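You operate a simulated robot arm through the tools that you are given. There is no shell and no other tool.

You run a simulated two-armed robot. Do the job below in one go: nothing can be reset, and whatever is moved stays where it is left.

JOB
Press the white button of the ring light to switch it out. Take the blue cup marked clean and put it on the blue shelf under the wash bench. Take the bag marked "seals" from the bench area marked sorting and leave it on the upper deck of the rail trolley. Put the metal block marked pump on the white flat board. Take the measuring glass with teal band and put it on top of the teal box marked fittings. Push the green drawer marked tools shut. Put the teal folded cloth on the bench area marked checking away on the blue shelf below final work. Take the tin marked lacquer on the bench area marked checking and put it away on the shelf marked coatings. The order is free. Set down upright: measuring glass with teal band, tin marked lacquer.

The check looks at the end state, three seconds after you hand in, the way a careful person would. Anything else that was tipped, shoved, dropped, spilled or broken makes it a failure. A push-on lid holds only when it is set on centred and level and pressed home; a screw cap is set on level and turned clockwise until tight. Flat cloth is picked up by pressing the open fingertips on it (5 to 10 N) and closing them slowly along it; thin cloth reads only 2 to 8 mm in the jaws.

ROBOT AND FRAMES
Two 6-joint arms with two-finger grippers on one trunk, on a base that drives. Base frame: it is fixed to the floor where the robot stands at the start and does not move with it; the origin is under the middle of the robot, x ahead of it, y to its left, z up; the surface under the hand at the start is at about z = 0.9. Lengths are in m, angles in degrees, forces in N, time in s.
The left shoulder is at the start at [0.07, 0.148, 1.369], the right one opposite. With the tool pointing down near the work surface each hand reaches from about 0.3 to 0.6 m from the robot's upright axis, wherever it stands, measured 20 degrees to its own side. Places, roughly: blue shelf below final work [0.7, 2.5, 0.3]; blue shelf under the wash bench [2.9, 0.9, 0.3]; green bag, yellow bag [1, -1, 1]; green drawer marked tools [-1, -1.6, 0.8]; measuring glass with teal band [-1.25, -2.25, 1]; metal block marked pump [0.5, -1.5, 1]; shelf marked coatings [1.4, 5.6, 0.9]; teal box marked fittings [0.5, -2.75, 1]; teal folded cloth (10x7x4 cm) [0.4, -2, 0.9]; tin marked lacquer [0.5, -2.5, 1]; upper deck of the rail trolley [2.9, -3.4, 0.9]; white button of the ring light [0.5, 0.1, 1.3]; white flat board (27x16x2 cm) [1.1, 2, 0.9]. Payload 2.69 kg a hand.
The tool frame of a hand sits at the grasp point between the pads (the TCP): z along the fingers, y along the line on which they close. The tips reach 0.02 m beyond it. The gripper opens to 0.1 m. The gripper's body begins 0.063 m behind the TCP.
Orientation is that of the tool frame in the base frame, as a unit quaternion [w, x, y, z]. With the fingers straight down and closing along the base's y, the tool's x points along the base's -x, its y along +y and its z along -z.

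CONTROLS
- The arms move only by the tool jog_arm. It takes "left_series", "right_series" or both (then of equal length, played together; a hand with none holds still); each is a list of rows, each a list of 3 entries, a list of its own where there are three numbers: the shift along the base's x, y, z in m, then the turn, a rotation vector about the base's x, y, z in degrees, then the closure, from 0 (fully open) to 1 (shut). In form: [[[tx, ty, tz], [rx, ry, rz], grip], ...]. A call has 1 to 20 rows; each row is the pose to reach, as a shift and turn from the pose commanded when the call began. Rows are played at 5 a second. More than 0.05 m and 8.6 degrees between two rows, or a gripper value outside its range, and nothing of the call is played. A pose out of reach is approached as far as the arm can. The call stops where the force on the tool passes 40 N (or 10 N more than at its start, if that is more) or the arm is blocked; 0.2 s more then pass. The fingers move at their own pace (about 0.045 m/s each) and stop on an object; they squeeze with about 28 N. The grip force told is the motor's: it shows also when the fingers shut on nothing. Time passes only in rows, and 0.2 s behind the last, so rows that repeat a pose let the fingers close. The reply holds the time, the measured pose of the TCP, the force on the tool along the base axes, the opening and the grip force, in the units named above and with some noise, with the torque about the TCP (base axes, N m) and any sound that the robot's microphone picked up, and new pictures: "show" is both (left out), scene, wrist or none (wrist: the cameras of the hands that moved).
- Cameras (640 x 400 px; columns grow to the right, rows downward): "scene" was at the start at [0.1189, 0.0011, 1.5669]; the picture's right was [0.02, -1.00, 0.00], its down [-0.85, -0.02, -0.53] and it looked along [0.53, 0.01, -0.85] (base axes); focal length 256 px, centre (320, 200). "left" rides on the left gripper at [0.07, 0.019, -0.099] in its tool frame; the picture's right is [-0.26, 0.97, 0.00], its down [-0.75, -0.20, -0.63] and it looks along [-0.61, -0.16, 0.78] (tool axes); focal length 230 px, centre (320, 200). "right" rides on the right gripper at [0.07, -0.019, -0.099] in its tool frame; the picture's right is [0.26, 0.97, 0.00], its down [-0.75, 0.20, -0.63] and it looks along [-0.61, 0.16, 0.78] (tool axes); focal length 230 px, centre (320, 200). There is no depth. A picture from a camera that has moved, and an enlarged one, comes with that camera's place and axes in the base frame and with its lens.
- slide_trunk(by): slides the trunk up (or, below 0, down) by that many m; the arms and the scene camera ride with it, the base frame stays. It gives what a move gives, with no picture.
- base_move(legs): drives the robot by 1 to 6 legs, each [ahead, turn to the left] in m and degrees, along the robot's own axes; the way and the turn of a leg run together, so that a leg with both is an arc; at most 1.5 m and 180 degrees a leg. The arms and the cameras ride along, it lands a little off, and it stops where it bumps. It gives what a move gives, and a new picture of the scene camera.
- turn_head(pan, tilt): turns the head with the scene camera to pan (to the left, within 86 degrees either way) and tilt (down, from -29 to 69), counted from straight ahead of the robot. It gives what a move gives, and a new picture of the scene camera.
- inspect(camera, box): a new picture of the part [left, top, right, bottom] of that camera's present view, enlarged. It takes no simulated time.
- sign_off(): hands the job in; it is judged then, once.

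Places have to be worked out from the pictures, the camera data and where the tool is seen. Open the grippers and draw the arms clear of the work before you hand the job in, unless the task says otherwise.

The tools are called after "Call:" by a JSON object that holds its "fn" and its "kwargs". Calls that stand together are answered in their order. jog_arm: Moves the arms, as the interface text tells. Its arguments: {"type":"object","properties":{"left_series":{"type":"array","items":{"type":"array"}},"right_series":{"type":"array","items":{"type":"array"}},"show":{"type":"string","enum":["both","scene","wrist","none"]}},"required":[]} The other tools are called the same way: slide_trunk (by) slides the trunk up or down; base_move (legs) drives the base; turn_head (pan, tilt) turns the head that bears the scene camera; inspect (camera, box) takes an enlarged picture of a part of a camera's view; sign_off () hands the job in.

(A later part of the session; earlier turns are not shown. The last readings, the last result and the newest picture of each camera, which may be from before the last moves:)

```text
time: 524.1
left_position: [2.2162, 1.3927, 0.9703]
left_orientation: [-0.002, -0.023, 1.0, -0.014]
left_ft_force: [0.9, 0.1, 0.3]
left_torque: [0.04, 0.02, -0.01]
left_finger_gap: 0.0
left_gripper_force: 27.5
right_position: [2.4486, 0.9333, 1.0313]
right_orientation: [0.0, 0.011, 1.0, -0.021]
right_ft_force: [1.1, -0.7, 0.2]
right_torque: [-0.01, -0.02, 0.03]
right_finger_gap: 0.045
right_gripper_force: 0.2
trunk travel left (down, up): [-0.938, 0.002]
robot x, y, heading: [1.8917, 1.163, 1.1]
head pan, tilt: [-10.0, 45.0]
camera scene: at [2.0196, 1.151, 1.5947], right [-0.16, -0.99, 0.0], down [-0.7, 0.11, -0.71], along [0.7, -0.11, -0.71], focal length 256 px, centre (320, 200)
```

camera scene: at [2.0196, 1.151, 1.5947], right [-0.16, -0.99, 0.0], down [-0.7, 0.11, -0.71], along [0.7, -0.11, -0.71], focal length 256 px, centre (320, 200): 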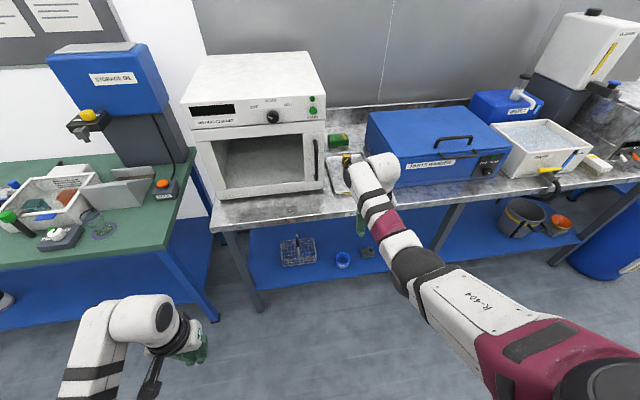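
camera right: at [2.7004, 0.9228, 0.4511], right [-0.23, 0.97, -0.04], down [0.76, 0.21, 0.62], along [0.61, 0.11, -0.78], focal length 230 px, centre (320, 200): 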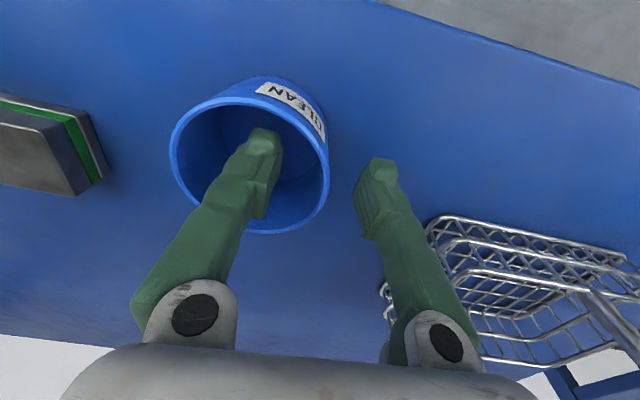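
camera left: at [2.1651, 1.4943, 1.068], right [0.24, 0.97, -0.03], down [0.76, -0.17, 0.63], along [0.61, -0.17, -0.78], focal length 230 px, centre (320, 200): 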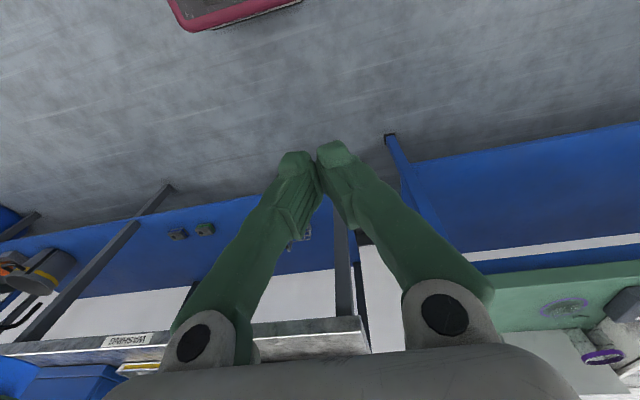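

The cup stands upright on the wash bench's blue shelf. Next, the seals bag: I drive down the aisle to about y = −0.95 and turn to face the bench from this side.

Call:
{"fn": "base_move", "kwargs": {"legs": [[0, -91], [1.05, 0], [1.05, 0], [0, -90]]}}

Call:
{"fn": "turn_head", "kwargs": {"pan": 0, "tilt": 40}}

Call:
{"fn": "inspect", "kwargs": {"camera": "scene", "box": [160, 80, 480, 280]}}

```text
time: 542.2
left_position: [1.5713, -1.1445, 0.9697]
left_orientation: [-0.015, 1.0, 0.008, 0.003]
left_ft_force: [-0.6, -0.2, 0.3]
left_torque: [0.0, 0.0, -0.02]
left_finger_gap: 0.0002
left_gripper_force: 28.1
right_position: [1.3538, -0.6762, 1.0318]
right_orientation: [-0.022, 0.999, -0.026, 0.001]
right_ft_force: [-0.7, -0.2, -0.5]
right_torque: [-0.01, 0.01, 0.03]
right_finger_gap: 0.0447
right_gripper_force: 0.1
trunk travel left (down, up): [-0.938, 0.002]
robot x, y, heading: [1.9024, -0.9254, 179.0]
head pan, tilt: [-10.0, 45.0]
camera scene: at [1.7747, -0.9085, 1.5947], right [0.19, 0.98, 0.0], down [0.69, -0.13, -0.71], along [-0.69, 0.13, -0.71], focal length 256 px, centre (320, 200)
```

scene: 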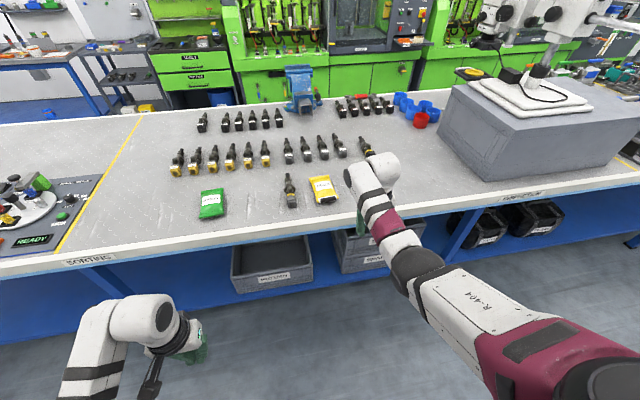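

```text
time: 542.9
left_position: [1.5721, -1.1446, 0.9696]
left_orientation: [-0.014, 1.0, 0.008, 0.003]
left_ft_force: [0.0, -0.8, 0.1]
left_torque: [-0.01, 0.01, 0.0]
left_finger_gap: 0.0
left_gripper_force: 28.2
right_position: [1.3542, -0.6763, 1.0313]
right_orientation: [-0.021, 0.999, -0.025, 0.001]
right_ft_force: [-0.2, 0.5, 0.6]
right_torque: [0.01, 0.02, -0.04]
right_finger_gap: 0.0451
right_gripper_force: 0.1
trunk travel left (down, up): [-0.938, 0.002]
robot x, y, heading: [1.9062, -0.9234, 179.1]
head pan, tilt: [0.0, 40.0]
camera scene: at [1.7695, -0.922, 1.6019], right [0.01, 1.0, 0.0], down [0.64, -0.01, -0.77], along [-0.77, 0.01, -0.64], focal length 256 px, centre (320, 200)
```

scene: 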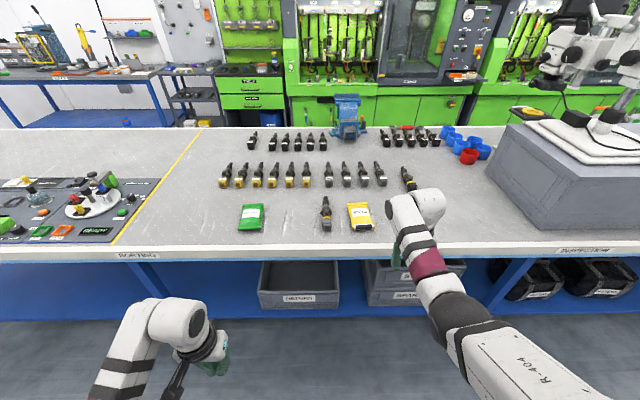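

```text
2.00 times, centred on (320, 180) of scene
camera zoom: at [1.7695, -0.922, 1.6019], right [0.01, 1.0, 0.0], down [0.64, -0.01, -0.77], along [-0.77, 0.01, -0.64], focal length 512 px, centre (320, 240)
```

zoom: 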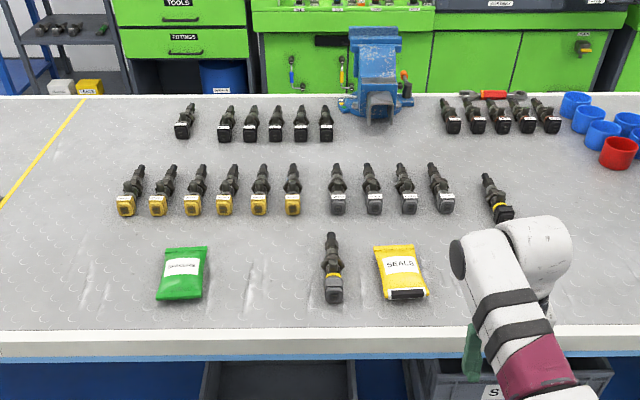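

I zoom in on both bags to read labels.

Call:
{"fn": "inspect", "kwargs": {"camera": "scene", "box": [225, 190, 305, 240]}}

Call:
{"fn": "inspect", "kwargs": {"camera": "scene", "box": [310, 190, 390, 240]}}

```text
8.00 times, centred on (265, 215) of scene
camera zoom: at [1.7695, -0.922, 1.6019], right [0.01, 1.0, 0.0], down [0.64, -0.01, -0.77], along [-0.77, 0.01, -0.64], focal length 2048 px, centre (760, 80)
```

zoom: 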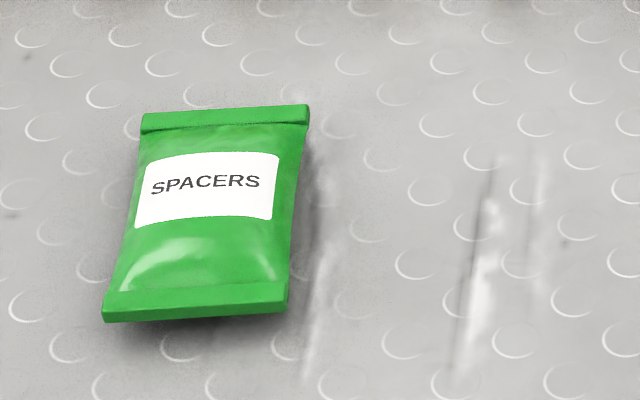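

```text
8.00 times, centred on (350, 215) of scene
camera zoom: at [1.7695, -0.922, 1.6019], right [0.01, 1.0, 0.0], down [0.64, -0.01, -0.77], along [-0.77, 0.01, -0.64], focal length 2048 px, centre (80, 80)
```

zoom: 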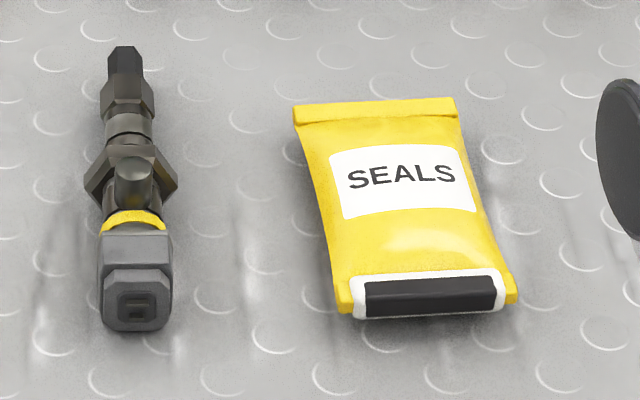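

The yellow bag reads SEALS (green is SPACERS); it lies at about [1.045, −0.753], its near end dark (open?), so I'll keep it level. I drive 0.32 m closer.

Call:
{"fn": "base_move", "kwargs": {"legs": [[0.32, 0.9]]}}

Call:
{"fn": "inspect", "kwargs": {"camera": "right", "box": [0, 0, 640, 400]}}

Call:
{"fn": "turn_head", "kwargs": {"pan": -10, "tilt": 55}}

```text
time: 545.1
left_position: [1.2482, -1.1478, 0.9714]
left_orientation: [-0.014, 1.0, 0.016, 0.001]
left_ft_force: [0.1, 1.0, -0.2]
left_torque: [0.01, 0.01, 0.0]
left_finger_gap: 0.0003
left_gripper_force: 28.4
right_position: [1.0234, -0.6851, 1.0336]
right_orientation: [-0.021, 1.0, -0.017, 0.0]
right_ft_force: [-0.5, 0.3, 0.1]
right_torque: [-0.01, 0.02, -0.02]
right_finger_gap: 0.045
right_gripper_force: 0.0
trunk travel left (down, up): [-0.938, 0.002]
robot x, y, heading: [1.5749, -0.9226, -179.9]
head pan, tilt: [0.0, 40.0]
camera scene: at [1.4439, -0.9226, 1.6023], right [0.0, 1.0, 0.0], down [0.64, 0.0, -0.77], along [-0.77, 0.0, -0.64], focal length 256 px, centre (320, 200)
```

scene: 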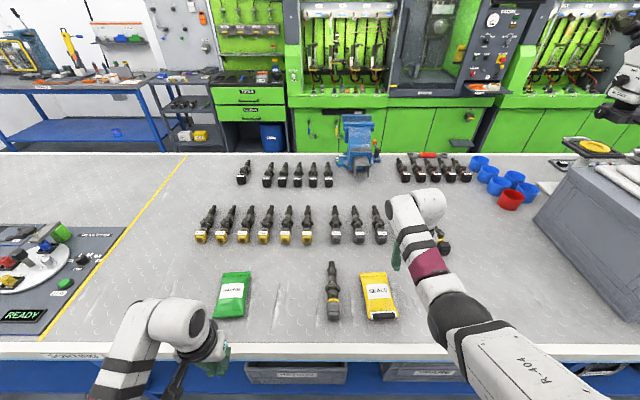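

```text
1.00 times, centred on (320, 200) of right (not enlarged: the box is as wide or as high as the picture)
camera zoom: at [1.0932, -0.6727, 1.1323], right [0.22, -0.97, -0.04], down [-0.76, -0.2, 0.62], along [-0.61, -0.11, -0.78], focal length 230 px, centre (320, 200)
```

zoom: 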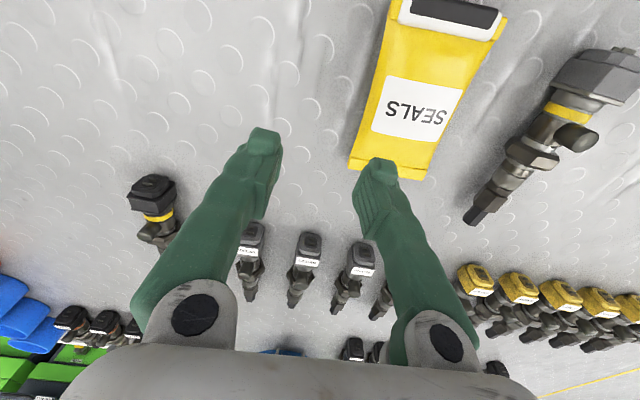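

```text
time: 545.8
left_position: [1.2462, -1.1471, 0.9695]
left_orientation: [-0.015, 1.0, 0.016, 0.003]
left_ft_force: [0.6, 0.1, -0.1]
left_torque: [-0.01, 0.0, 0.01]
left_finger_gap: 0.0
left_gripper_force: 28.2
right_position: [1.0204, -0.6843, 1.032]
right_orientation: [-0.021, 1.0, -0.017, 0.0]
right_ft_force: [0.4, -0.6, -0.4]
right_torque: [-0.02, 0.04, 0.0]
right_finger_gap: 0.045
right_gripper_force: 0.1
trunk travel left (down, up): [-0.938, 0.002]
robot x, y, heading: [1.5749, -0.9214, -179.7]
head pan, tilt: [-10.0, 55.0]
camera scene: at [1.4541, -0.9101, 1.5813], right [0.17, 0.99, 0.0], down [0.81, -0.14, -0.57], along [-0.57, 0.1, -0.82], focal length 256 px, centre (320, 200)
```

scene: 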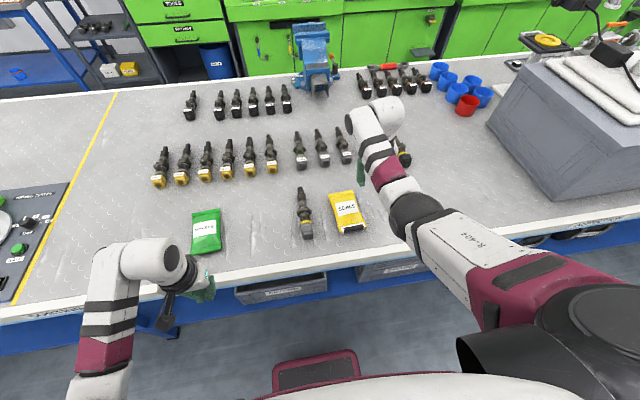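

From the wrist view the bag's centre is about [1.048, −0.76], axis ~7° from x. I move over it with the fingers fully open and yaw +7°.

Call:
{"fn": "jog_arm", "kwargs": {"right_series": [[[0.01, -0.025, 0], [0, 0, 2], 0.2], [[0.02, -0.05, 0], [0, 0, 5], 0], [[0.028, -0.076, 0], [0, 0, 7], 0], [[0.028, -0.076, -0.01], [0, 0, 7], 0], [[0.028, -0.076, -0.01], [0, 0, 7], 0]], "show": "wrist"}}

```text
time: 547.0
left_position: [1.2467, -1.1456, 0.9704]
left_orientation: [-0.015, 1.0, 0.015, 0.003]
left_ft_force: [-0.2, -0.3, -0.5]
left_torque: [-0.02, -0.01, 0.0]
left_finger_gap: 0.0
left_gripper_force: 27.9
right_position: [1.0484, -0.7618, 1.0218]
right_orientation: [-0.02, 0.999, 0.045, -0.001]
right_ft_force: [0.7, 0.5, 0.2]
right_torque: [-0.01, -0.02, 0.02]
right_finger_gap: 0.1
right_gripper_force: 0.1
trunk travel left (down, up): [-0.938, 0.002]
robot x, y, heading: [1.5789, -0.9239, -179.9]
head pan, tilt: [-10.0, 55.0]
camera right: at [1.1169, -0.7413, 1.1218], right [0.34, -0.94, -0.04], down [-0.73, -0.29, 0.62], along [-0.59, -0.18, -0.78], focal length 230 px, centre (320, 200)
```

right: 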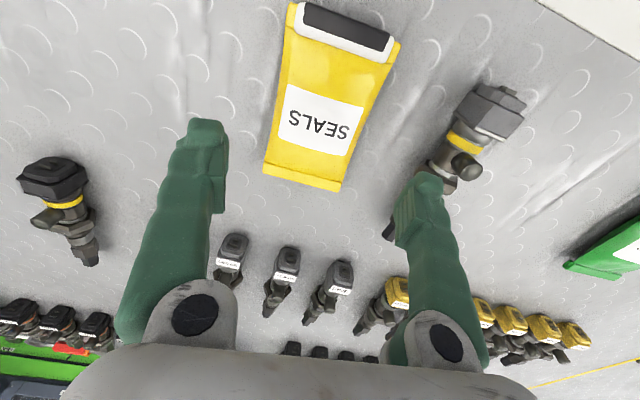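

The jaws are aligned with the bag and clear of the valve. I descend around it in two stages.

Call:
{"fn": "jog_arm", "kwargs": {"right_series": [[[-0.002, 0.003, -0.02], [0, 0, -1], 0], [[-0.002, 0.003, -0.04], [0, 0, -1], 0], [[-0.002, 0.003, -0.06], [0, 0, -1], 0], [[-0.002, 0.003, -0.065], [0, 0, -1], 0]], "show": "wrist"}}

```text
time: 548.0
left_position: [1.2472, -1.1473, 0.9713]
left_orientation: [-0.014, 1.0, 0.015, 0.002]
left_ft_force: [-0.7, -0.1, -0.1]
left_torque: [-0.02, -0.01, 0.01]
left_finger_gap: 0.0
left_gripper_force: 27.4
right_position: [1.0466, -0.7588, 0.9568]
right_orientation: [-0.021, 0.999, 0.034, -0.001]
right_ft_force: [-0.7, -0.4, -0.2]
right_torque: [0.03, 0.0, -0.01]
right_finger_gap: 0.1
right_gripper_force: 0.1
trunk travel left (down, up): [-0.938, 0.002]
robot x, y, heading: [1.5782, -0.9237, -179.7]
head pan, tilt: [-10.0, 55.0]
camera right: at [1.1156, -0.739, 1.0565], right [0.33, -0.94, -0.04], down [-0.73, -0.28, 0.62], along [-0.6, -0.17, -0.78], focal length 230 px, centre (320, 200)
```

right: 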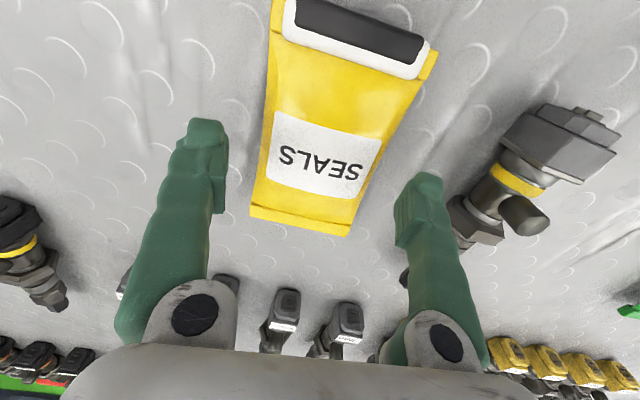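

The bag is centred between the fingers with several centimetres to the valve. I descend the last 3 cm and close gently.

Call:
{"fn": "jog_arm", "kwargs": {"right_series": [[[0, 0, -0.012], [0, 0, 0], 0], [[0, 0, -0.024], [0, 0, 0], 0], [[0, 0, -0.032], [0, 0, 0], 0], [[0, 0, -0.032], [0, 0, 0], 0]], "show": "wrist"}}

```text
time: 549.0
left_position: [1.2462, -1.1469, 0.9699]
left_orientation: [-0.015, 1.0, 0.016, 0.002]
left_ft_force: [-0.2, -0.2, 0.5]
left_torque: [0.02, 0.0, -0.02]
left_finger_gap: 0.0
left_gripper_force: 28.4
right_position: [1.0488, -0.758, 0.9241]
right_orientation: [-0.021, 0.999, 0.034, -0.001]
right_ft_force: [-0.5, -0.1, -0.3]
right_torque: [-0.01, 0.02, 0.01]
right_finger_gap: 0.0999
right_gripper_force: 0.2
trunk travel left (down, up): [-0.938, 0.002]
robot x, y, heading: [1.5752, -0.926, -180.0]
head pan, tilt: [-10.0, 55.0]
camera right: at [1.1156, -0.7389, 1.0237], right [0.33, -0.94, -0.04], down [-0.73, -0.28, 0.62], along [-0.6, -0.17, -0.78], focal length 230 px, centre (320, 200)
```

right: 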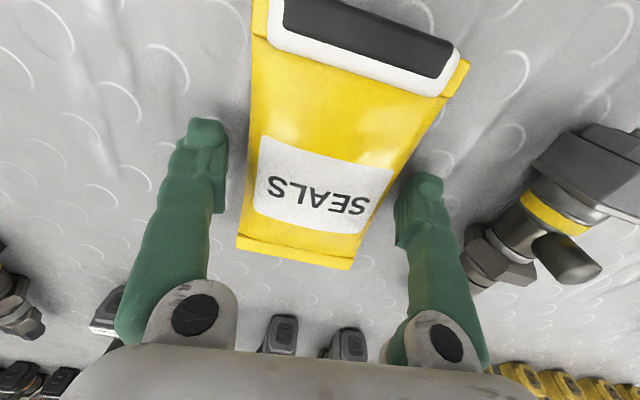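

Fingers are beside the bag at mid-length. I close slowly.

Call:
{"fn": "jog_arm", "kwargs": {"right_series": [[[0, 0, 0], [0, 0, 0], 0.1], [[0, 0, 0], [0, 0, 0], 0.2], [[0, 0, 0], [0, 0, 0], 0.3], [[0, 0, 0], [0, 0, 0], 0.4], [[0, 0, 0], [0, 0, 0], 0.6], [[0, 0, 0], [0, 0, 0], 0.8], [[0, 0, 0], [0, 0, 0], 1], [[0, 0, 0], [0, 0, 0], 1]], "show": "wrist"}}

```text
time: 550.8
left_position: [1.2481, -1.1471, 0.9701]
left_orientation: [-0.015, 1.0, 0.016, 0.003]
left_ft_force: [0.3, -0.1, 0.9]
left_torque: [0.01, -0.03, 0.01]
left_finger_gap: 0.0
left_gripper_force: 27.7
right_position: [1.0467, -0.7579, 0.9242]
right_orientation: [-0.021, 0.999, 0.035, 0.0]
right_ft_force: [0.2, 0.2, 1.8]
right_torque: [0.07, 0.0, 0.0]
right_finger_gap: 0.0808
right_gripper_force: 28.4
trunk travel left (down, up): [-0.938, 0.002]
robot x, y, heading: [1.5762, -0.9213, -179.7]
head pan, tilt: [-10.0, 55.0]
camera right: at [1.1157, -0.7388, 1.0238], right [0.33, -0.94, -0.04], down [-0.73, -0.28, 0.62], along [-0.6, -0.17, -0.78], focal length 230 px, centre (320, 200)
```

right: 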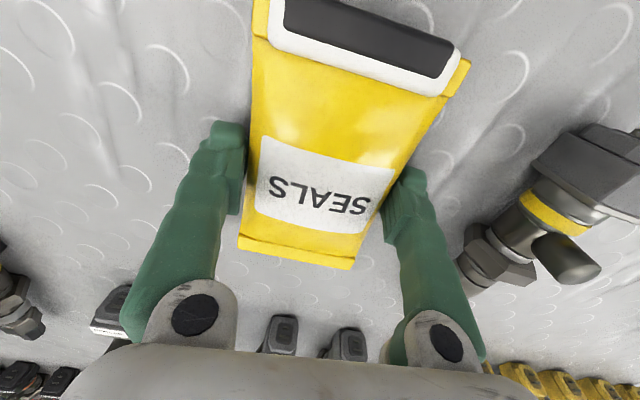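

Gripped at 81 mm. I lift straight up slowly, keeping the bag level.

Call:
{"fn": "jog_arm", "kwargs": {"right_series": [[[0, 0, 0.01], [0, 0, 0], 1], [[0, 0, 0.03], [0, 0, 0], 1], [[0, 0, 0.055], [0, 0, 0], 1], [[0, 0, 0.08], [0, 0, 0], 1], [[0.005, 0, 0.1], [0, 0, 0], 1]], "show": "both"}}

```text
time: 552.0
left_position: [1.2463, -1.1473, 0.9706]
left_orientation: [-0.015, 1.0, 0.016, 0.002]
left_ft_force: [-0.2, 0.1, 0.0]
left_torque: [-0.01, 0.02, -0.05]
left_finger_gap: 0.0
left_gripper_force: 28.1
right_position: [1.0518, -0.7569, 1.0226]
right_orientation: [-0.021, 0.999, 0.035, -0.001]
right_ft_force: [0.0, -0.9, -0.6]
right_torque: [0.01, 0.02, -0.01]
right_finger_gap: 0.0808
right_gripper_force: 27.9
trunk travel left (down, up): [-0.938, 0.002]
robot x, y, heading: [1.5775, -0.9219, -179.8]
head pan, tilt: [-10.0, 55.0]
camera scene: at [1.455, -0.9101, 1.5813], right [0.17, 0.99, 0.0], down [0.81, -0.14, -0.57], along [-0.57, 0.1, -0.82], focal length 256 px, centre (320, 200)
camera right: at [1.12, -0.7379, 1.1235], right [0.33, -0.94, -0.04], down [-0.73, -0.28, 0.62], along [-0.6, -0.17, -0.78], focal length 230 px, centre (320, 200)
```

scene: 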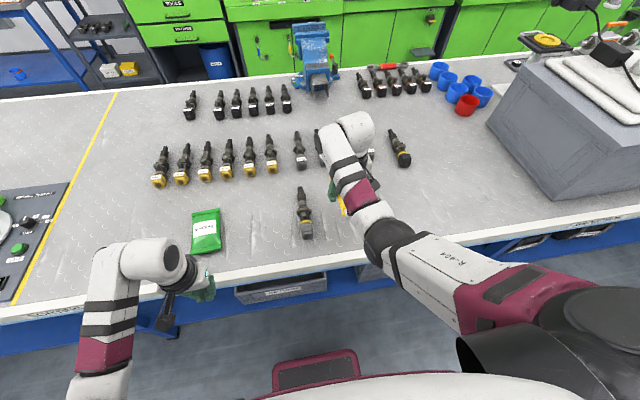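
right: 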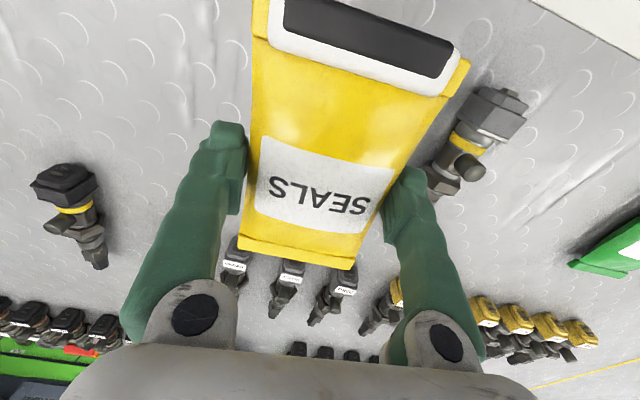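

The bag is lifted level. I back off, turn toward −y and drive down the aisle toward the trolley, keeping the tool pointing down.

Call:
{"fn": "base_move", "kwargs": {"legs": [[-0.32, 0], [0, 90], [1.0, 0], [0.95, 0]]}}

Call:
{"fn": "turn_head", "kwargs": {"pan": 35, "tilt": 35}}

Call:
{"fn": "inspect", "kwargs": {"camera": "scene", "box": [160, 60, 480, 280]}}

```text
time: 567.4
left_position: [2.0888, -3.2329, 0.9694]
left_orientation: [-0.012, 0.702, 0.712, -0.009]
left_ft_force: [0.0, -0.2, 0.3]
left_torque: [-0.03, -0.02, 0.01]
left_finger_gap: 0.0
left_gripper_force: 27.8
right_position: [1.6959, -3.421, 1.0235]
right_orientation: [-0.015, 0.688, 0.726, -0.016]
right_ft_force: [-0.1, 0.4, -0.3]
right_torque: [0.01, 0.05, 0.0]
right_finger_gap: 0.0807
right_gripper_force: 28.1
trunk travel left (down, up): [-0.938, 0.002]
robot x, y, heading: [1.8706, -2.8964, -90.7]
head pan, tilt: [-10.0, 55.0]
camera scene: at [1.855, -3.0195, 1.5814], right [-0.98, 0.19, 0.0], down [0.15, 0.8, -0.57], along [-0.11, -0.56, -0.82], focal length 256 px, centre (320, 200)
```

scene: 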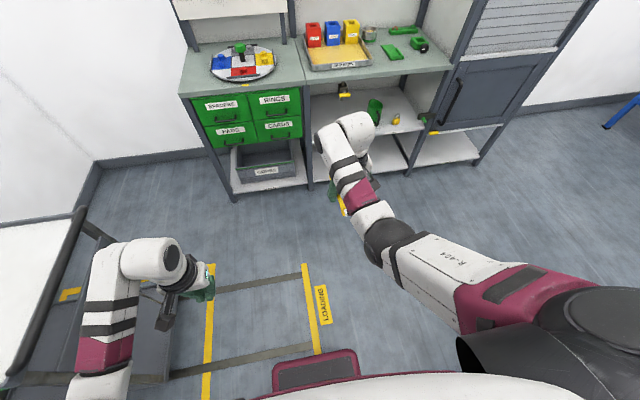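

```text
time: 568.5
left_position: [2.0888, -3.2326, 0.9704]
left_orientation: [-0.012, 0.702, 0.712, -0.009]
left_ft_force: [0.0, 0.4, -0.9]
left_torque: [-0.02, 0.0, 0.01]
left_finger_gap: 0.0001
left_gripper_force: 28.3
right_position: [1.695, -3.4211, 1.024]
right_orientation: [-0.015, 0.688, 0.726, -0.015]
right_ft_force: [0.6, -0.6, -0.4]
right_torque: [-0.02, -0.04, 0.0]
right_finger_gap: 0.0808
right_gripper_force: 28.2
trunk travel left (down, up): [-0.938, 0.002]
robot x, y, heading: [1.8676, -2.9008, -90.6]
head pan, tilt: [35.0, 35.0]
camera scene: at [1.9178, -3.0227, 1.6095], right [-0.83, -0.56, 0.0], down [-0.32, 0.48, -0.82], along [0.46, -0.68, -0.57], focal length 256 px, centre (320, 200)
```

scene: 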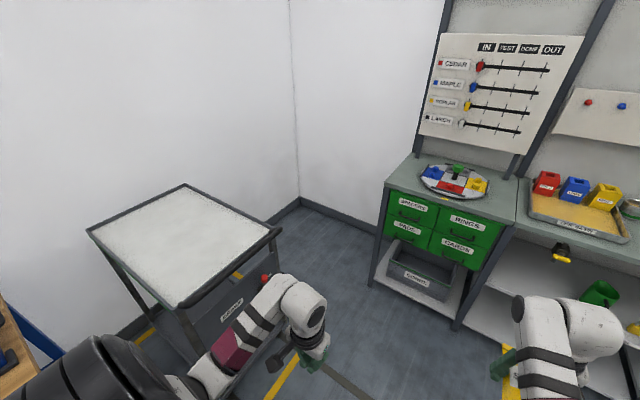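

```text
1.82 times, centred on (320, 170) of scene
camera zoom: at [1.9178, -3.0227, 1.6095], right [-0.83, -0.56, 0.0], down [-0.32, 0.48, -0.82], along [0.46, -0.68, -0.57], focal length 466 px, centre (320, 254)
```

zoom: 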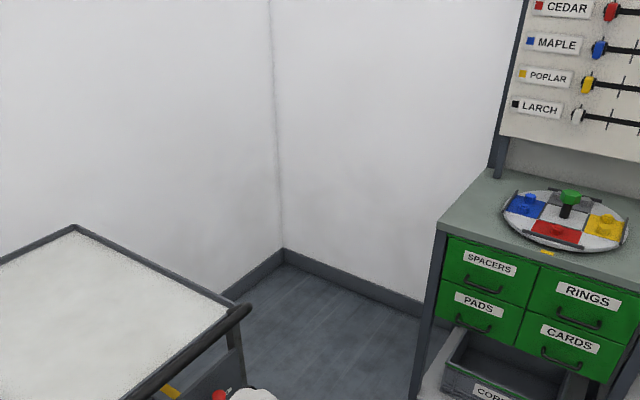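

The trolley's white upper deck spans about x 2.53–3.18, y −3.14…−3.59, z ≈ 0.88. My left elbow flares toward it, so I first raise the left hand to a high forward pose.

Call:
{"fn": "jog_arm", "kwargs": {"left_series": [[[0, -0.01, 0.03], [-8.3, 0, 0], 1], [[0, -0.02, 0.06], [-16.6, 0, 0], 1], [[0, -0.04, 0.095], [-24.9, 0, 0], 1], [[0, -0.06, 0.13], [-33.2, 0, 0], 1], [[0, -0.08, 0.165], [-41.5, 0, 0], 1], [[0, -0.1, 0.2], [-49.8, 0, 0], 1], [[0, -0.125, 0.235], [-58.1, 0, 0], 1], [[0, -0.15, 0.27], [-66.4, 0, 0], 1], [[0, -0.175, 0.305], [-74.7, 0, 0], 1], [[0, -0.195, 0.34], [-83, 0, 0], 1], [[0, -0.21, 0.37], [-90, 0, 0], 1]], "show": "scene"}}

```text
time: 570.9
left_position: [2.1031, -3.444, 1.352]
left_orientation: [-0.485, -0.508, -0.497, 0.51]
left_ft_force: [0.2, 0.3, 0.4]
left_torque: [0.03, -0.01, -0.01]
left_finger_gap: 0.0
left_gripper_force: 27.9
left hand out of reach, approached as far as the arm can: row 11
right_position: [1.6967, -3.422, 1.0233]
right_orientation: [-0.014, 0.687, 0.726, -0.015]
right_ft_force: [-0.1, -0.1, -0.9]
right_torque: [0.01, 0.03, -0.02]
right_finger_gap: 0.0805
right_gripper_force: 28.0
trunk travel left (down, up): [-0.938, 0.002]
robot x, y, heading: [1.8663, -2.8995, -90.6]
head pan, tilt: [35.0, 35.0]
camera scene: at [1.9191, -3.023, 1.6094], right [-0.83, -0.56, 0.0], down [-0.32, 0.47, -0.82], along [0.46, -0.68, -0.57], focal length 256 px, centre (320, 200)
```

scene: 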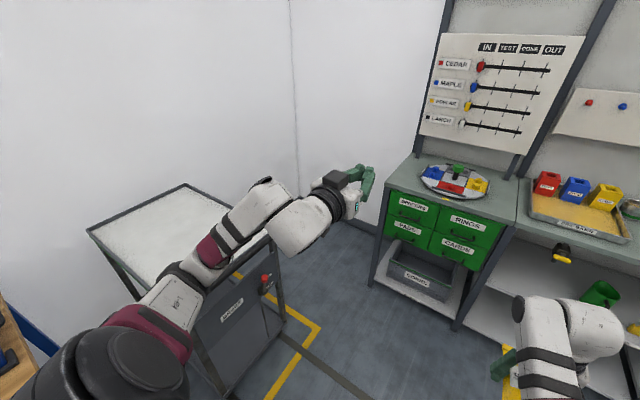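

The left elbow now passes above the trolley height. I move forward 0.29 m and turn left to face the trolley.

Call:
{"fn": "base_move", "kwargs": {"legs": [[0.29, 0], [0, 91]]}}

Call:
{"fn": "turn_head", "kwargs": {"pan": 0, "tilt": 50}}

```text
time: 576.8
left_position: [2.4033, -2.9287, 1.3519]
left_orientation: [0.703, -0.003, 0.712, -0.007]
left_ft_force: [-0.3, 0.2, -0.5]
left_torque: [0.0, 0.01, 0.01]
left_finger_gap: 0.0
left_gripper_force: 28.2
right_position: [2.393, -3.3355, 1.0237]
right_orientation: [0.001, -0.043, 0.999, -0.022]
right_ft_force: [0.1, 0.4, -0.4]
right_torque: [0.02, 0.0, 0.01]
right_finger_gap: 0.0806
right_gripper_force: 28.1
trunk travel left (down, up): [-0.938, 0.002]
robot x, y, heading: [1.8625, -3.176, 0.8]
head pan, tilt: [35.0, 35.0]
camera scene: at [1.987, -3.1259, 1.6095], right [0.59, -0.81, 0.0], down [-0.46, -0.34, -0.82], along [0.66, 0.48, -0.57], focal length 256 px, centre (320, 200)
```

scene: 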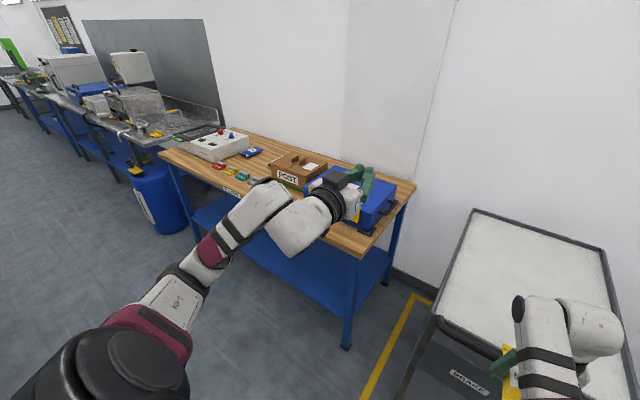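

```text
time: 577.8
left_position: [2.4009, -2.9276, 1.3512]
left_orientation: [0.703, -0.003, 0.712, -0.007]
left_ft_force: [-0.3, 0.0, -0.3]
left_torque: [0.0, 0.01, 0.02]
left_finger_gap: 0.0
left_gripper_force: 28.4
right_position: [2.3926, -3.3351, 1.0234]
right_orientation: [0.001, -0.043, 0.999, -0.021]
right_ft_force: [-0.6, 0.3, -0.8]
right_torque: [0.0, 0.02, 0.01]
right_finger_gap: 0.0803
right_gripper_force: 27.8
trunk travel left (down, up): [-0.938, 0.002]
robot x, y, heading: [1.864, -3.176, 1.0]
head pan, tilt: [0.0, 50.0]
camera scene: at [1.9925, -3.1755, 1.5878], right [0.02, -1.0, 0.0], down [-0.77, -0.01, -0.64], along [0.64, 0.01, -0.77], focal length 256 px, centre (320, 200)
```

scene: 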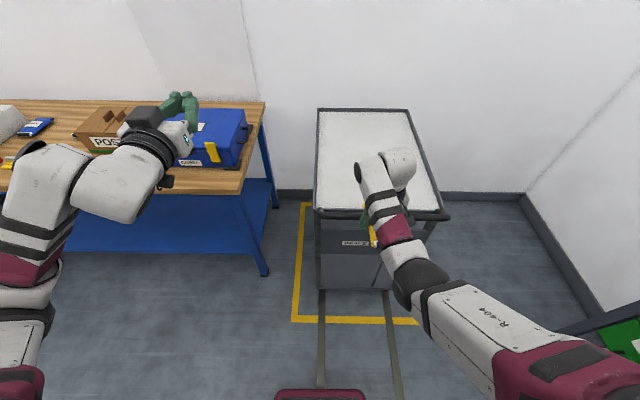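

The deck's near edge is at x ≈ 2.53. I drive forward 0.27 m so the bag comes over the deck, well above its frame.

Call:
{"fn": "base_move", "kwargs": {"legs": [[0.27, 0]]}}

Call:
{"fn": "inspect", "kwargs": {"camera": "right", "box": [0, 0, 640, 400]}}

Call:
{"fn": "turn_head", "kwargs": {"pan": -20, "tilt": 50}}

```text
time: 579.7
left_position: [2.666, -2.9213, 1.3524]
left_orientation: [0.703, -0.004, 0.711, -0.006]
left_ft_force: [0.1, -0.2, 0.9]
left_torque: [0.0, -0.01, -0.01]
left_finger_gap: 0.0
left_gripper_force: 28.2
right_position: [2.6602, -3.3272, 1.0257]
right_orientation: [0.002, -0.045, 0.999, -0.021]
right_ft_force: [-0.1, -1.0, 0.3]
right_torque: [0.03, -0.04, -0.02]
right_finger_gap: 0.0804
right_gripper_force: 27.9
trunk travel left (down, up): [-0.938, 0.002]
robot x, y, heading: [2.1338, -3.1735, 1.6]
head pan, tilt: [0.0, 50.0]
camera scene: at [2.2577, -3.17, 1.5881], right [0.02, -1.0, 0.0], down [-0.76, -0.02, -0.64], along [0.64, 0.01, -0.76], focal length 256 px, centre (320, 200)
```

scene: 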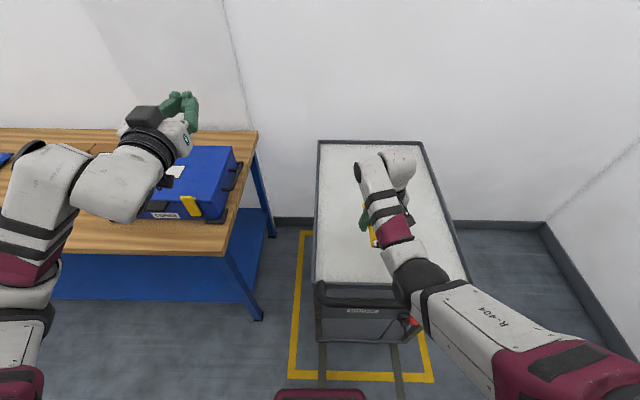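

```text
1.00 times, centred on (320, 200) of right (not enlarged: the box is as wide or as high as the picture)
camera zoom: at [2.5917, -3.3487, 1.1243], right [-0.34, 0.94, -0.04], down [0.73, 0.29, 0.62], along [0.6, 0.18, -0.78], focal length 230 px, centre (320, 200)
```

zoom: 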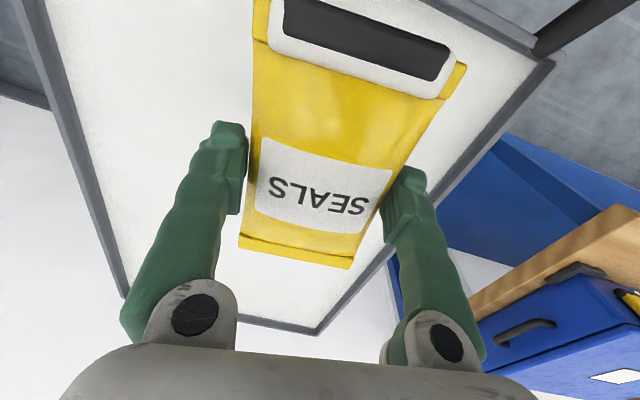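

```text
time: 580.5
left_position: [2.6711, -2.9205, 1.3518]
left_orientation: [0.703, -0.003, 0.712, -0.007]
left_ft_force: [-0.4, 0.0, 0.1]
left_torque: [-0.01, -0.01, 0.03]
left_finger_gap: 0.0
left_gripper_force: 28.1
right_position: [2.6638, -3.3271, 1.0217]
right_orientation: [0.0, -0.044, 0.999, -0.021]
right_ft_force: [0.2, 0.1, -1.4]
right_torque: [-0.02, 0.02, 0.03]
right_finger_gap: 0.0806
right_gripper_force: 28.3
trunk travel left (down, up): [-0.938, 0.002]
robot x, y, heading: [2.1337, -3.1721, 1.4]
head pan, tilt: [-20.0, 50.0]
camera scene: at [2.2585, -3.1961, 1.5877], right [-0.32, -0.95, 0.0], down [-0.73, 0.25, -0.64], along [0.61, -0.21, -0.77], focal length 256 px, centre (320, 200)
```

scene: 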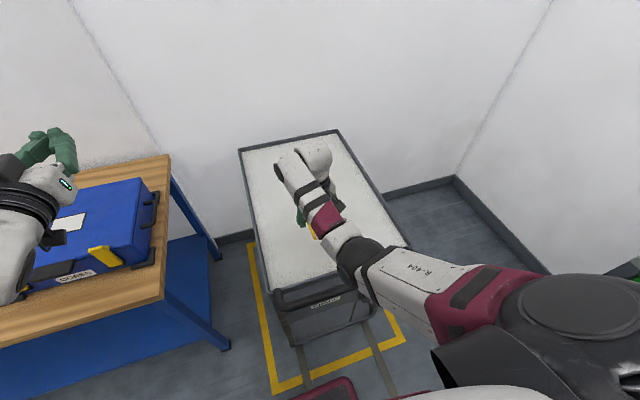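

The bag hangs over the deck, about 6 cm inside its near edge; deck z ≈ 0.88. I lower to about 2 cm above it, then in small steps.

Call:
{"fn": "jog_arm", "kwargs": {"right_series": [[[0, -0.005, -0.025], [0, 0, 0], 1], [[0, -0.01, -0.05], [0, 0, 0], 1], [[0, -0.015, -0.075], [0, 0, 0], 1], [[0, -0.015, -0.095], [0, 0, 0], 1], [[0, -0.015, -0.095], [0, 0, 0], 1]], "show": "wrist"}}

Call:
{"fn": "jog_arm", "kwargs": {"right_series": [[[0, 0, -0.005], [0, 0, 0], 1], [[0, 0, -0.009], [0, 0, 0], 1], [[0, 0, -0.009], [0, 0, 0], 1]], "show": "none"}}

```text
time: 581.7
left_position: [2.6702, -2.9198, 1.3521]
left_orientation: [0.702, -0.006, 0.712, -0.005]
left_ft_force: [0.4, 0.7, -0.5]
left_torque: [0.0, -0.01, -0.01]
left_finger_gap: 0.0001
left_gripper_force: 27.6
right_position: [2.6619, -3.3439, 0.9265]
right_orientation: [0.0, -0.044, 0.999, -0.021]
right_ft_force: [0.0, -0.3, -1.1]
right_torque: [-0.01, -0.02, 0.06]
right_finger_gap: 0.0804
right_gripper_force: 28.3
trunk travel left (down, up): [-0.938, 0.002]
robot x, y, heading: [2.1329, -3.1705, 1.2]
head pan, tilt: [-20.0, 50.0]
camera right: at [2.5945, -3.3661, 1.0279], right [-0.34, 0.94, -0.04], down [0.73, 0.29, 0.62], along [0.59, 0.18, -0.78], focal length 230 px, centre (320, 200)
```

right: 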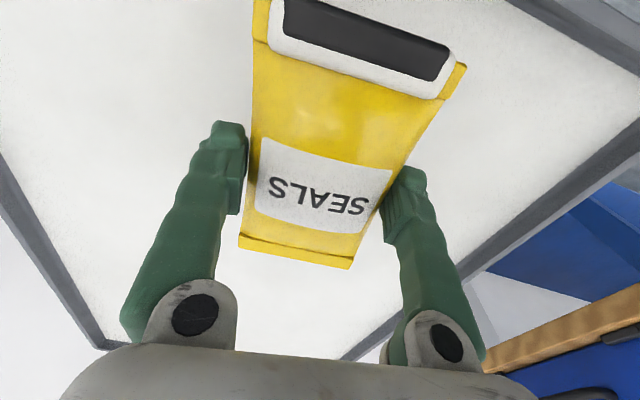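

```text
time: 582.5
left_position: [2.6689, -2.9206, 1.3507]
left_orientation: [0.703, -0.005, 0.711, -0.005]
left_ft_force: [0.4, -0.4, 0.8]
left_torque: [0.0, 0.0, 0.02]
left_finger_gap: 0.0
left_gripper_force: 28.0
right_position: [2.6625, -3.3442, 0.9179]
right_orientation: [0.001, -0.045, 0.999, -0.021]
right_ft_force: [-0.3, -1.7, -0.2]
right_torque: [0.01, -0.04, -0.01]
right_finger_gap: 0.0805
right_gripper_force: 28.1
trunk travel left (down, up): [-0.938, 0.002]
robot x, y, heading: [2.1339, -3.1741, 1.2]
head pan, tilt: [-20.0, 50.0]
```

No contact yet at 0.918; I continue in 4 mm steps.

Call:
{"fn": "jog_arm", "kwargs": {"right_series": [[[0, 0, -0.004], [0, 0, 0], 1], [[0, 0, -0.006], [0, 0, 0], 1], [[0, 0, -0.006], [0, 0, 0], 1]], "show": "none"}}

Call:
{"fn": "jog_arm", "kwargs": {"right_series": [[[0, 0, -0.003], [0, 0, 0], 1], [[0, 0, -0.004], [0, 0, 0], 1], [[0, 0, -0.004], [0, 0, 0], 1]], "show": "wrist"}}

```text
time: 583.3
left_position: [2.6694, -2.9201, 1.3517]
left_orientation: [0.703, -0.004, 0.711, -0.006]
left_ft_force: [1.0, 0.3, 0.1]
left_torque: [0.04, 0.0, -0.03]
left_finger_gap: 0.0
left_gripper_force: 28.1
right_position: [2.6622, -3.3425, 0.9133]
right_orientation: [0.0, -0.046, 0.999, -0.021]
right_ft_force: [-0.8, -0.8, -0.4]
right_torque: [-0.01, 0.04, 0.01]
right_finger_gap: 0.0803
right_gripper_force: 27.5
trunk travel left (down, up): [-0.938, 0.002]
robot x, y, heading: [2.1338, -3.1724, 1.3]
head pan, tilt: [-20.0, 50.0]
```

```text
time: 584.1
left_position: [2.6711, -2.92, 1.3523]
left_orientation: [0.702, -0.005, 0.712, -0.006]
left_ft_force: [0.4, -0.1, -0.6]
left_torque: [-0.03, -0.02, -0.02]
left_finger_gap: 0.0002
left_gripper_force: 28.2
right_position: [2.6617, -3.3415, 0.9093]
right_orientation: [0.0, -0.045, 0.999, -0.021]
right_ft_force: [0.4, -1.0, -0.6]
right_torque: [0.0, 0.01, 0.01]
right_finger_gap: 0.0804
right_gripper_force: 27.7
trunk travel left (down, up): [-0.938, 0.002]
robot x, y, heading: [2.133, -3.177, 1.5]
head pan, tilt: [-20.0, 50.0]
camera right: at [2.5938, -3.3632, 1.0096], right [-0.34, 0.94, -0.04], down [0.73, 0.29, 0.62], along [0.59, 0.18, -0.78], focal length 230 px, centre (320, 200)
```

right: 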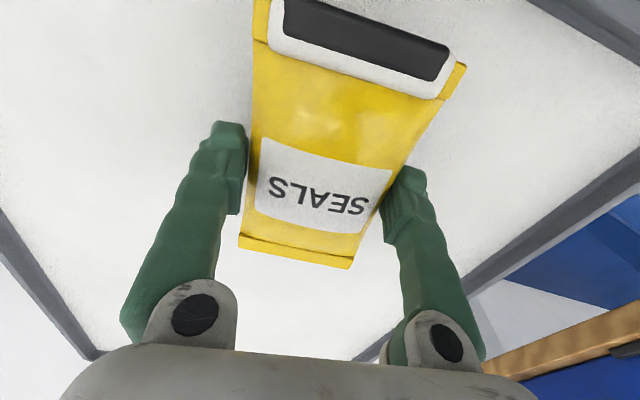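

Call:
{"fn": "jog_arm", "kwargs": {"right_series": [[[0, 0, -0.003], [0, 0, 0], 1], [[0, 0, -0.005], [0, 0, 0], 1], [[0, 0, -0.005], [0, 0, 0], 1]], "show": "none"}}

Call:
{"fn": "jog_arm", "kwargs": {"right_series": [[[0, 0, -0.003], [0, 0, 0], 1], [[0, 0, -0.005], [0, 0, 0], 1], [[0, 0, -0.005], [0, 0, 0], 1]], "show": "none"}}

```text
time: 584.9
left_position: [2.6705, -2.9209, 1.3519]
left_orientation: [0.703, -0.006, 0.711, -0.004]
left_ft_force: [-0.5, 0.3, -0.7]
left_torque: [0.0, 0.02, 0.04]
left_finger_gap: 0.0003
left_gripper_force: 28.0
right_position: [2.661, -3.342, 0.9031]
right_orientation: [0.001, -0.044, 0.999, -0.021]
right_ft_force: [-0.1, -0.3, -0.7]
right_torque: [0.01, 0.01, 0.02]
right_finger_gap: 0.0809
right_gripper_force: 28.4
trunk travel left (down, up): [-0.938, 0.002]
robot x, y, heading: [2.1354, -3.1786, 1.3]
head pan, tilt: [-20.0, 50.0]
```

```text
time: 585.7
left_position: [2.6702, -2.9213, 1.3514]
left_orientation: [0.703, -0.005, 0.711, -0.005]
left_ft_force: [0.2, -1.1, 0.1]
left_torque: [0.0, -0.01, 0.02]
left_finger_gap: 0.0001
left_gripper_force: 28.1
right_position: [2.662, -3.3424, 0.8988]
right_orientation: [0.001, -0.044, 0.999, -0.021]
right_ft_force: [-0.1, -1.2, -0.9]
right_torque: [-0.02, 0.02, -0.03]
right_finger_gap: 0.0805
right_gripper_force: 28.2
trunk travel left (down, up): [-0.938, 0.002]
robot x, y, heading: [2.1328, -3.1697, 1.4]
head pan, tilt: [-20.0, 50.0]
```

Call:
{"fn": "inspect", "kwargs": {"camera": "right", "box": [160, 80, 480, 300]}}

Call:
{"fn": "jog_arm", "kwargs": {"right_series": [[[0, 0, -0.003], [0, 0, 0], 1], [[0, 0, -0.006], [0, 0, 0], 1], [[0, 0, -0.006], [0, 0, 0], 1]], "show": "none"}}

Call:
{"fn": "jog_arm", "kwargs": {"right_series": [[[0, 0, -0.003], [0, 0, 0], 1], [[0, 0, -0.006], [0, 0, 0], 1], [[0, 0, -0.006], [0, 0, 0], 1]], "show": "wrist"}}

```text
1.82 times, centred on (320, 190) of right
camera zoom: at [2.5937, -3.3634, 0.9988], right [-0.34, 0.94, -0.04], down [0.73, 0.29, 0.62], along [0.59, 0.18, -0.78], focal length 418 px, centre (320, 218)
```

zoom: 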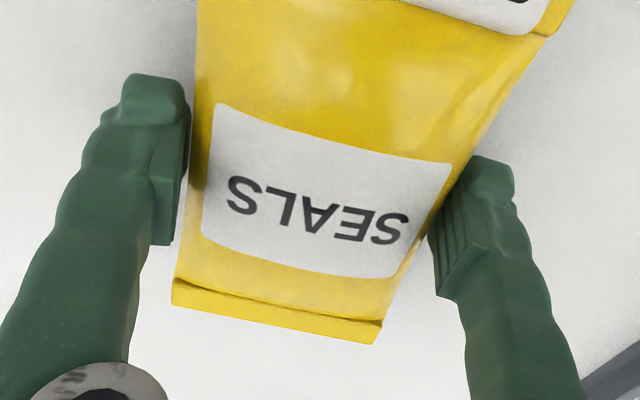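

```text
time: 586.5
left_position: [2.6695, -2.9201, 1.3522]
left_orientation: [0.702, -0.005, 0.712, -0.006]
left_ft_force: [-0.8, -0.1, -0.3]
left_torque: [-0.01, -0.01, 0.01]
left_finger_gap: 0.0
left_gripper_force: 27.8
right_position: [2.6629, -3.3409, 0.8932]
right_orientation: [0.001, -0.044, 0.999, -0.021]
right_ft_force: [-0.4, 0.6, -0.7]
right_torque: [0.0, -0.02, -0.03]
right_finger_gap: 0.0804
right_gripper_force: 28.4
trunk travel left (down, up): [-0.938, 0.002]
robot x, y, heading: [2.1365, -3.1718, 1.2]
head pan, tilt: [-20.0, 50.0]
```

```text
time: 587.3
left_position: [2.669, -2.9198, 1.3529]
left_orientation: [0.703, -0.005, 0.712, -0.005]
left_ft_force: [0.1, 0.1, 0.2]
left_torque: [0.0, 0.01, 0.0]
left_finger_gap: 0.0
left_gripper_force: 27.7
right_position: [2.6614, -3.3427, 0.8867]
right_orientation: [0.001, -0.045, 0.999, -0.022]
right_ft_force: [0.4, 0.2, -0.3]
right_torque: [-0.01, -0.03, 0.03]
right_finger_gap: 0.0806
right_gripper_force: 27.5
trunk travel left (down, up): [-0.938, 0.002]
robot x, y, heading: [2.1353, -3.171, 1.3]
head pan, tilt: [-20.0, 50.0]
camera right: at [2.5939, -3.3635, 0.9872], right [-0.34, 0.94, -0.04], down [0.73, 0.29, 0.62], along [0.59, 0.18, -0.78], focal length 230 px, centre (320, 200)
```

right: 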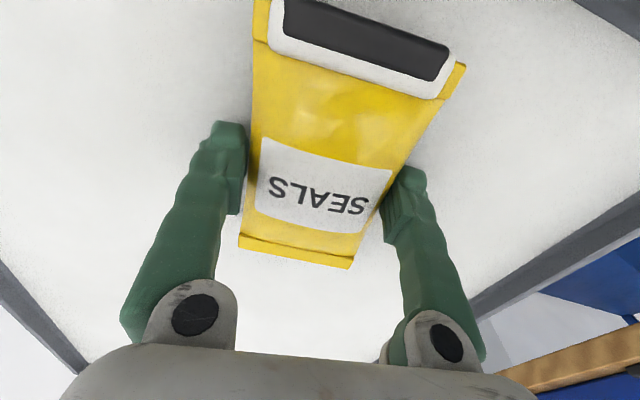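

Still no contact, so the deck is lower than I thought; I check the elbow and handle clearance from the head camera before going on.

Call:
{"fn": "turn_head", "kwargs": {"pan": -25, "tilt": 62}}

Call:
{"fn": "inspect", "kwargs": {"camera": "scene", "box": [200, 60, 440, 240]}}

```text
time: 588.0
left_position: [2.6692, -2.9204, 1.3508]
left_orientation: [0.703, -0.006, 0.711, -0.005]
left_ft_force: [0.3, -0.6, 0.3]
left_torque: [-0.02, 0.02, -0.02]
left_finger_gap: 0.0
left_gripper_force: 28.1
right_position: [2.6619, -3.3432, 0.887]
right_orientation: [0.002, -0.045, 0.999, -0.022]
right_ft_force: [0.1, 0.5, -0.9]
right_torque: [-0.01, 0.01, 0.01]
right_finger_gap: 0.0803
right_gripper_force: 28.4
trunk travel left (down, up): [-0.938, 0.002]
robot x, y, heading: [2.1382, -3.1657, 1.5]
head pan, tilt: [-25.0, 62.0]
camera scene: at [2.2435, -3.1975, 1.573], right [-0.4, -0.92, 0.0], down [-0.81, 0.35, -0.47], along [0.43, -0.19, -0.88], focal length 256 px, centre (320, 200)
```

scene: 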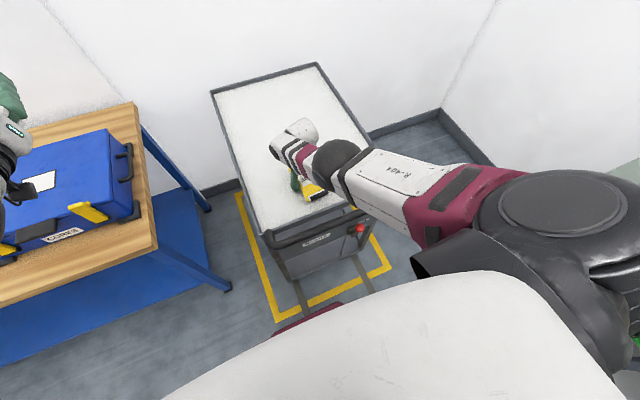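

```text
2.22 times, centred on (320, 150) of scene
camera zoom: at [2.2435, -3.1975, 1.573], right [-0.4, -0.92, 0.0], down [-0.81, 0.35, -0.47], along [0.43, -0.19, -0.88], focal length 569 px, centre (320, 311)
```

zoom: 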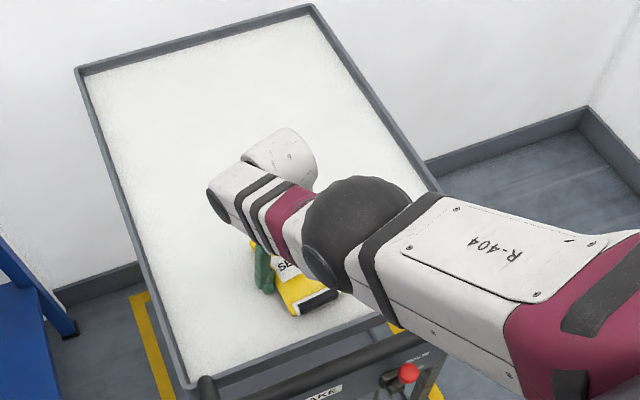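

The elbow is well above and the bag lies inside the deck's rim. I keep lowering in 6 mm steps.

Call:
{"fn": "jog_arm", "kwargs": {"right_series": [[[0, 0, -0.003], [0, 0, 0], 1], [[0, 0, -0.006], [0, 0, 0], 1], [[0, 0, -0.006], [0, 0, 0], 1]], "show": "none"}}

Call:
{"fn": "jog_arm", "kwargs": {"right_series": [[[0, 0, -0.003], [0, 0, 0], 1], [[0, 0, -0.006], [0, 0, 0], 1], [[0, 0, -0.006], [0, 0, 0], 1]], "show": "none"}}

Call:
{"fn": "jog_arm", "kwargs": {"right_series": [[[0, 0, -0.003], [0, 0, 0], 1], [[0, 0, -0.005], [0, 0, 0], 1], [[0, 0, -0.005], [0, 0, 0], 1]], "show": "wrist"}}

```text
time: 588.9
left_position: [2.6687, -2.9204, 1.352]
left_orientation: [0.703, -0.005, 0.711, -0.005]
left_ft_force: [0.4, 0.3, -0.8]
left_torque: [-0.01, 0.0, -0.03]
left_finger_gap: 0.0
left_gripper_force: 28.5
right_position: [2.662, -3.3436, 0.886]
right_orientation: [0.001, -0.045, 0.999, -0.02]
right_ft_force: [1.2, 0.9, 1.8]
right_torque: [-0.04, 0.08, 0.01]
right_finger_gap: 0.0805
right_gripper_force: 28.2
right hand out of reach, approached as far as the arm can: row 2, 3
trunk travel left (down, up): [-0.938, 0.002]
robot x, y, heading: [2.1319, -3.1725, 1.4]
head pan, tilt: [-25.0, 62.0]
```

```text
time: 589.6
left_position: [2.6679, -2.9184, 1.3533]
left_orientation: [0.703, -0.006, 0.711, -0.006]
left_ft_force: [-0.9, 0.5, 0.5]
left_torque: [-0.06, 0.0, -0.02]
left_finger_gap: 0.0
left_gripper_force: 28.5
right_position: [2.6607, -3.3441, 0.8847]
right_orientation: [0.005, -0.046, 0.999, -0.023]
right_ft_force: [9.5, 2.3, 25.9]
right_torque: [-0.06, 0.39, 0.0]
right_finger_gap: 0.0807
right_gripper_force: 27.8
right hand out of reach, approached as far as the arm can: row 2
trunk travel left (down, up): [-0.938, 0.002]
robot x, y, heading: [2.1321, -3.1702, 1.1]
head pan, tilt: [-25.0, 62.0]
```

```text
time: 590.5
left_position: [2.668, -2.919, 1.3529]
left_orientation: [0.704, -0.006, 0.711, -0.006]
left_ft_force: [-0.4, -0.2, -0.5]
left_torque: [0.01, -0.01, 0.02]
left_finger_gap: 0.0001
left_gripper_force: 27.6
right_position: [2.6598, -3.3442, 0.8844]
right_orientation: [0.005, -0.045, 0.999, -0.023]
right_ft_force: [9.5, 1.6, 26.6]
right_torque: [-0.08, -0.09, 0.07]
right_finger_gap: 0.0805
right_gripper_force: 27.9
right hand out of reach, approached as far as the arm can: row 1, 2, 3
trunk travel left (down, up): [-0.938, 0.002]
robot x, y, heading: [2.1311, -3.1711, 1.4]
head pan, tilt: [-25.0, 62.0]
camera right: at [2.5907, -3.3647, 0.9845], right [-0.34, 0.94, -0.05], down [0.72, 0.3, 0.63], along [0.6, 0.18, -0.78], focal length 230 px, centre (320, 200)
```

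right: 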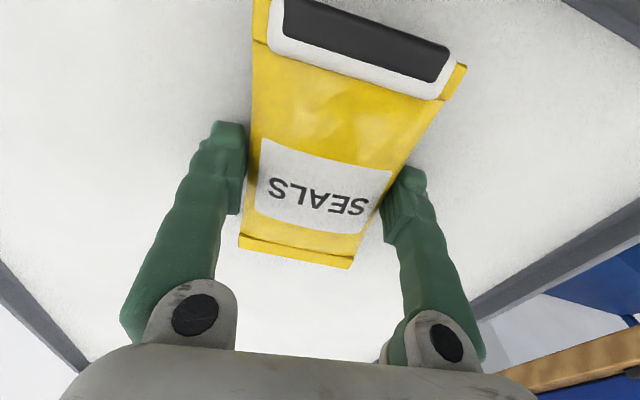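

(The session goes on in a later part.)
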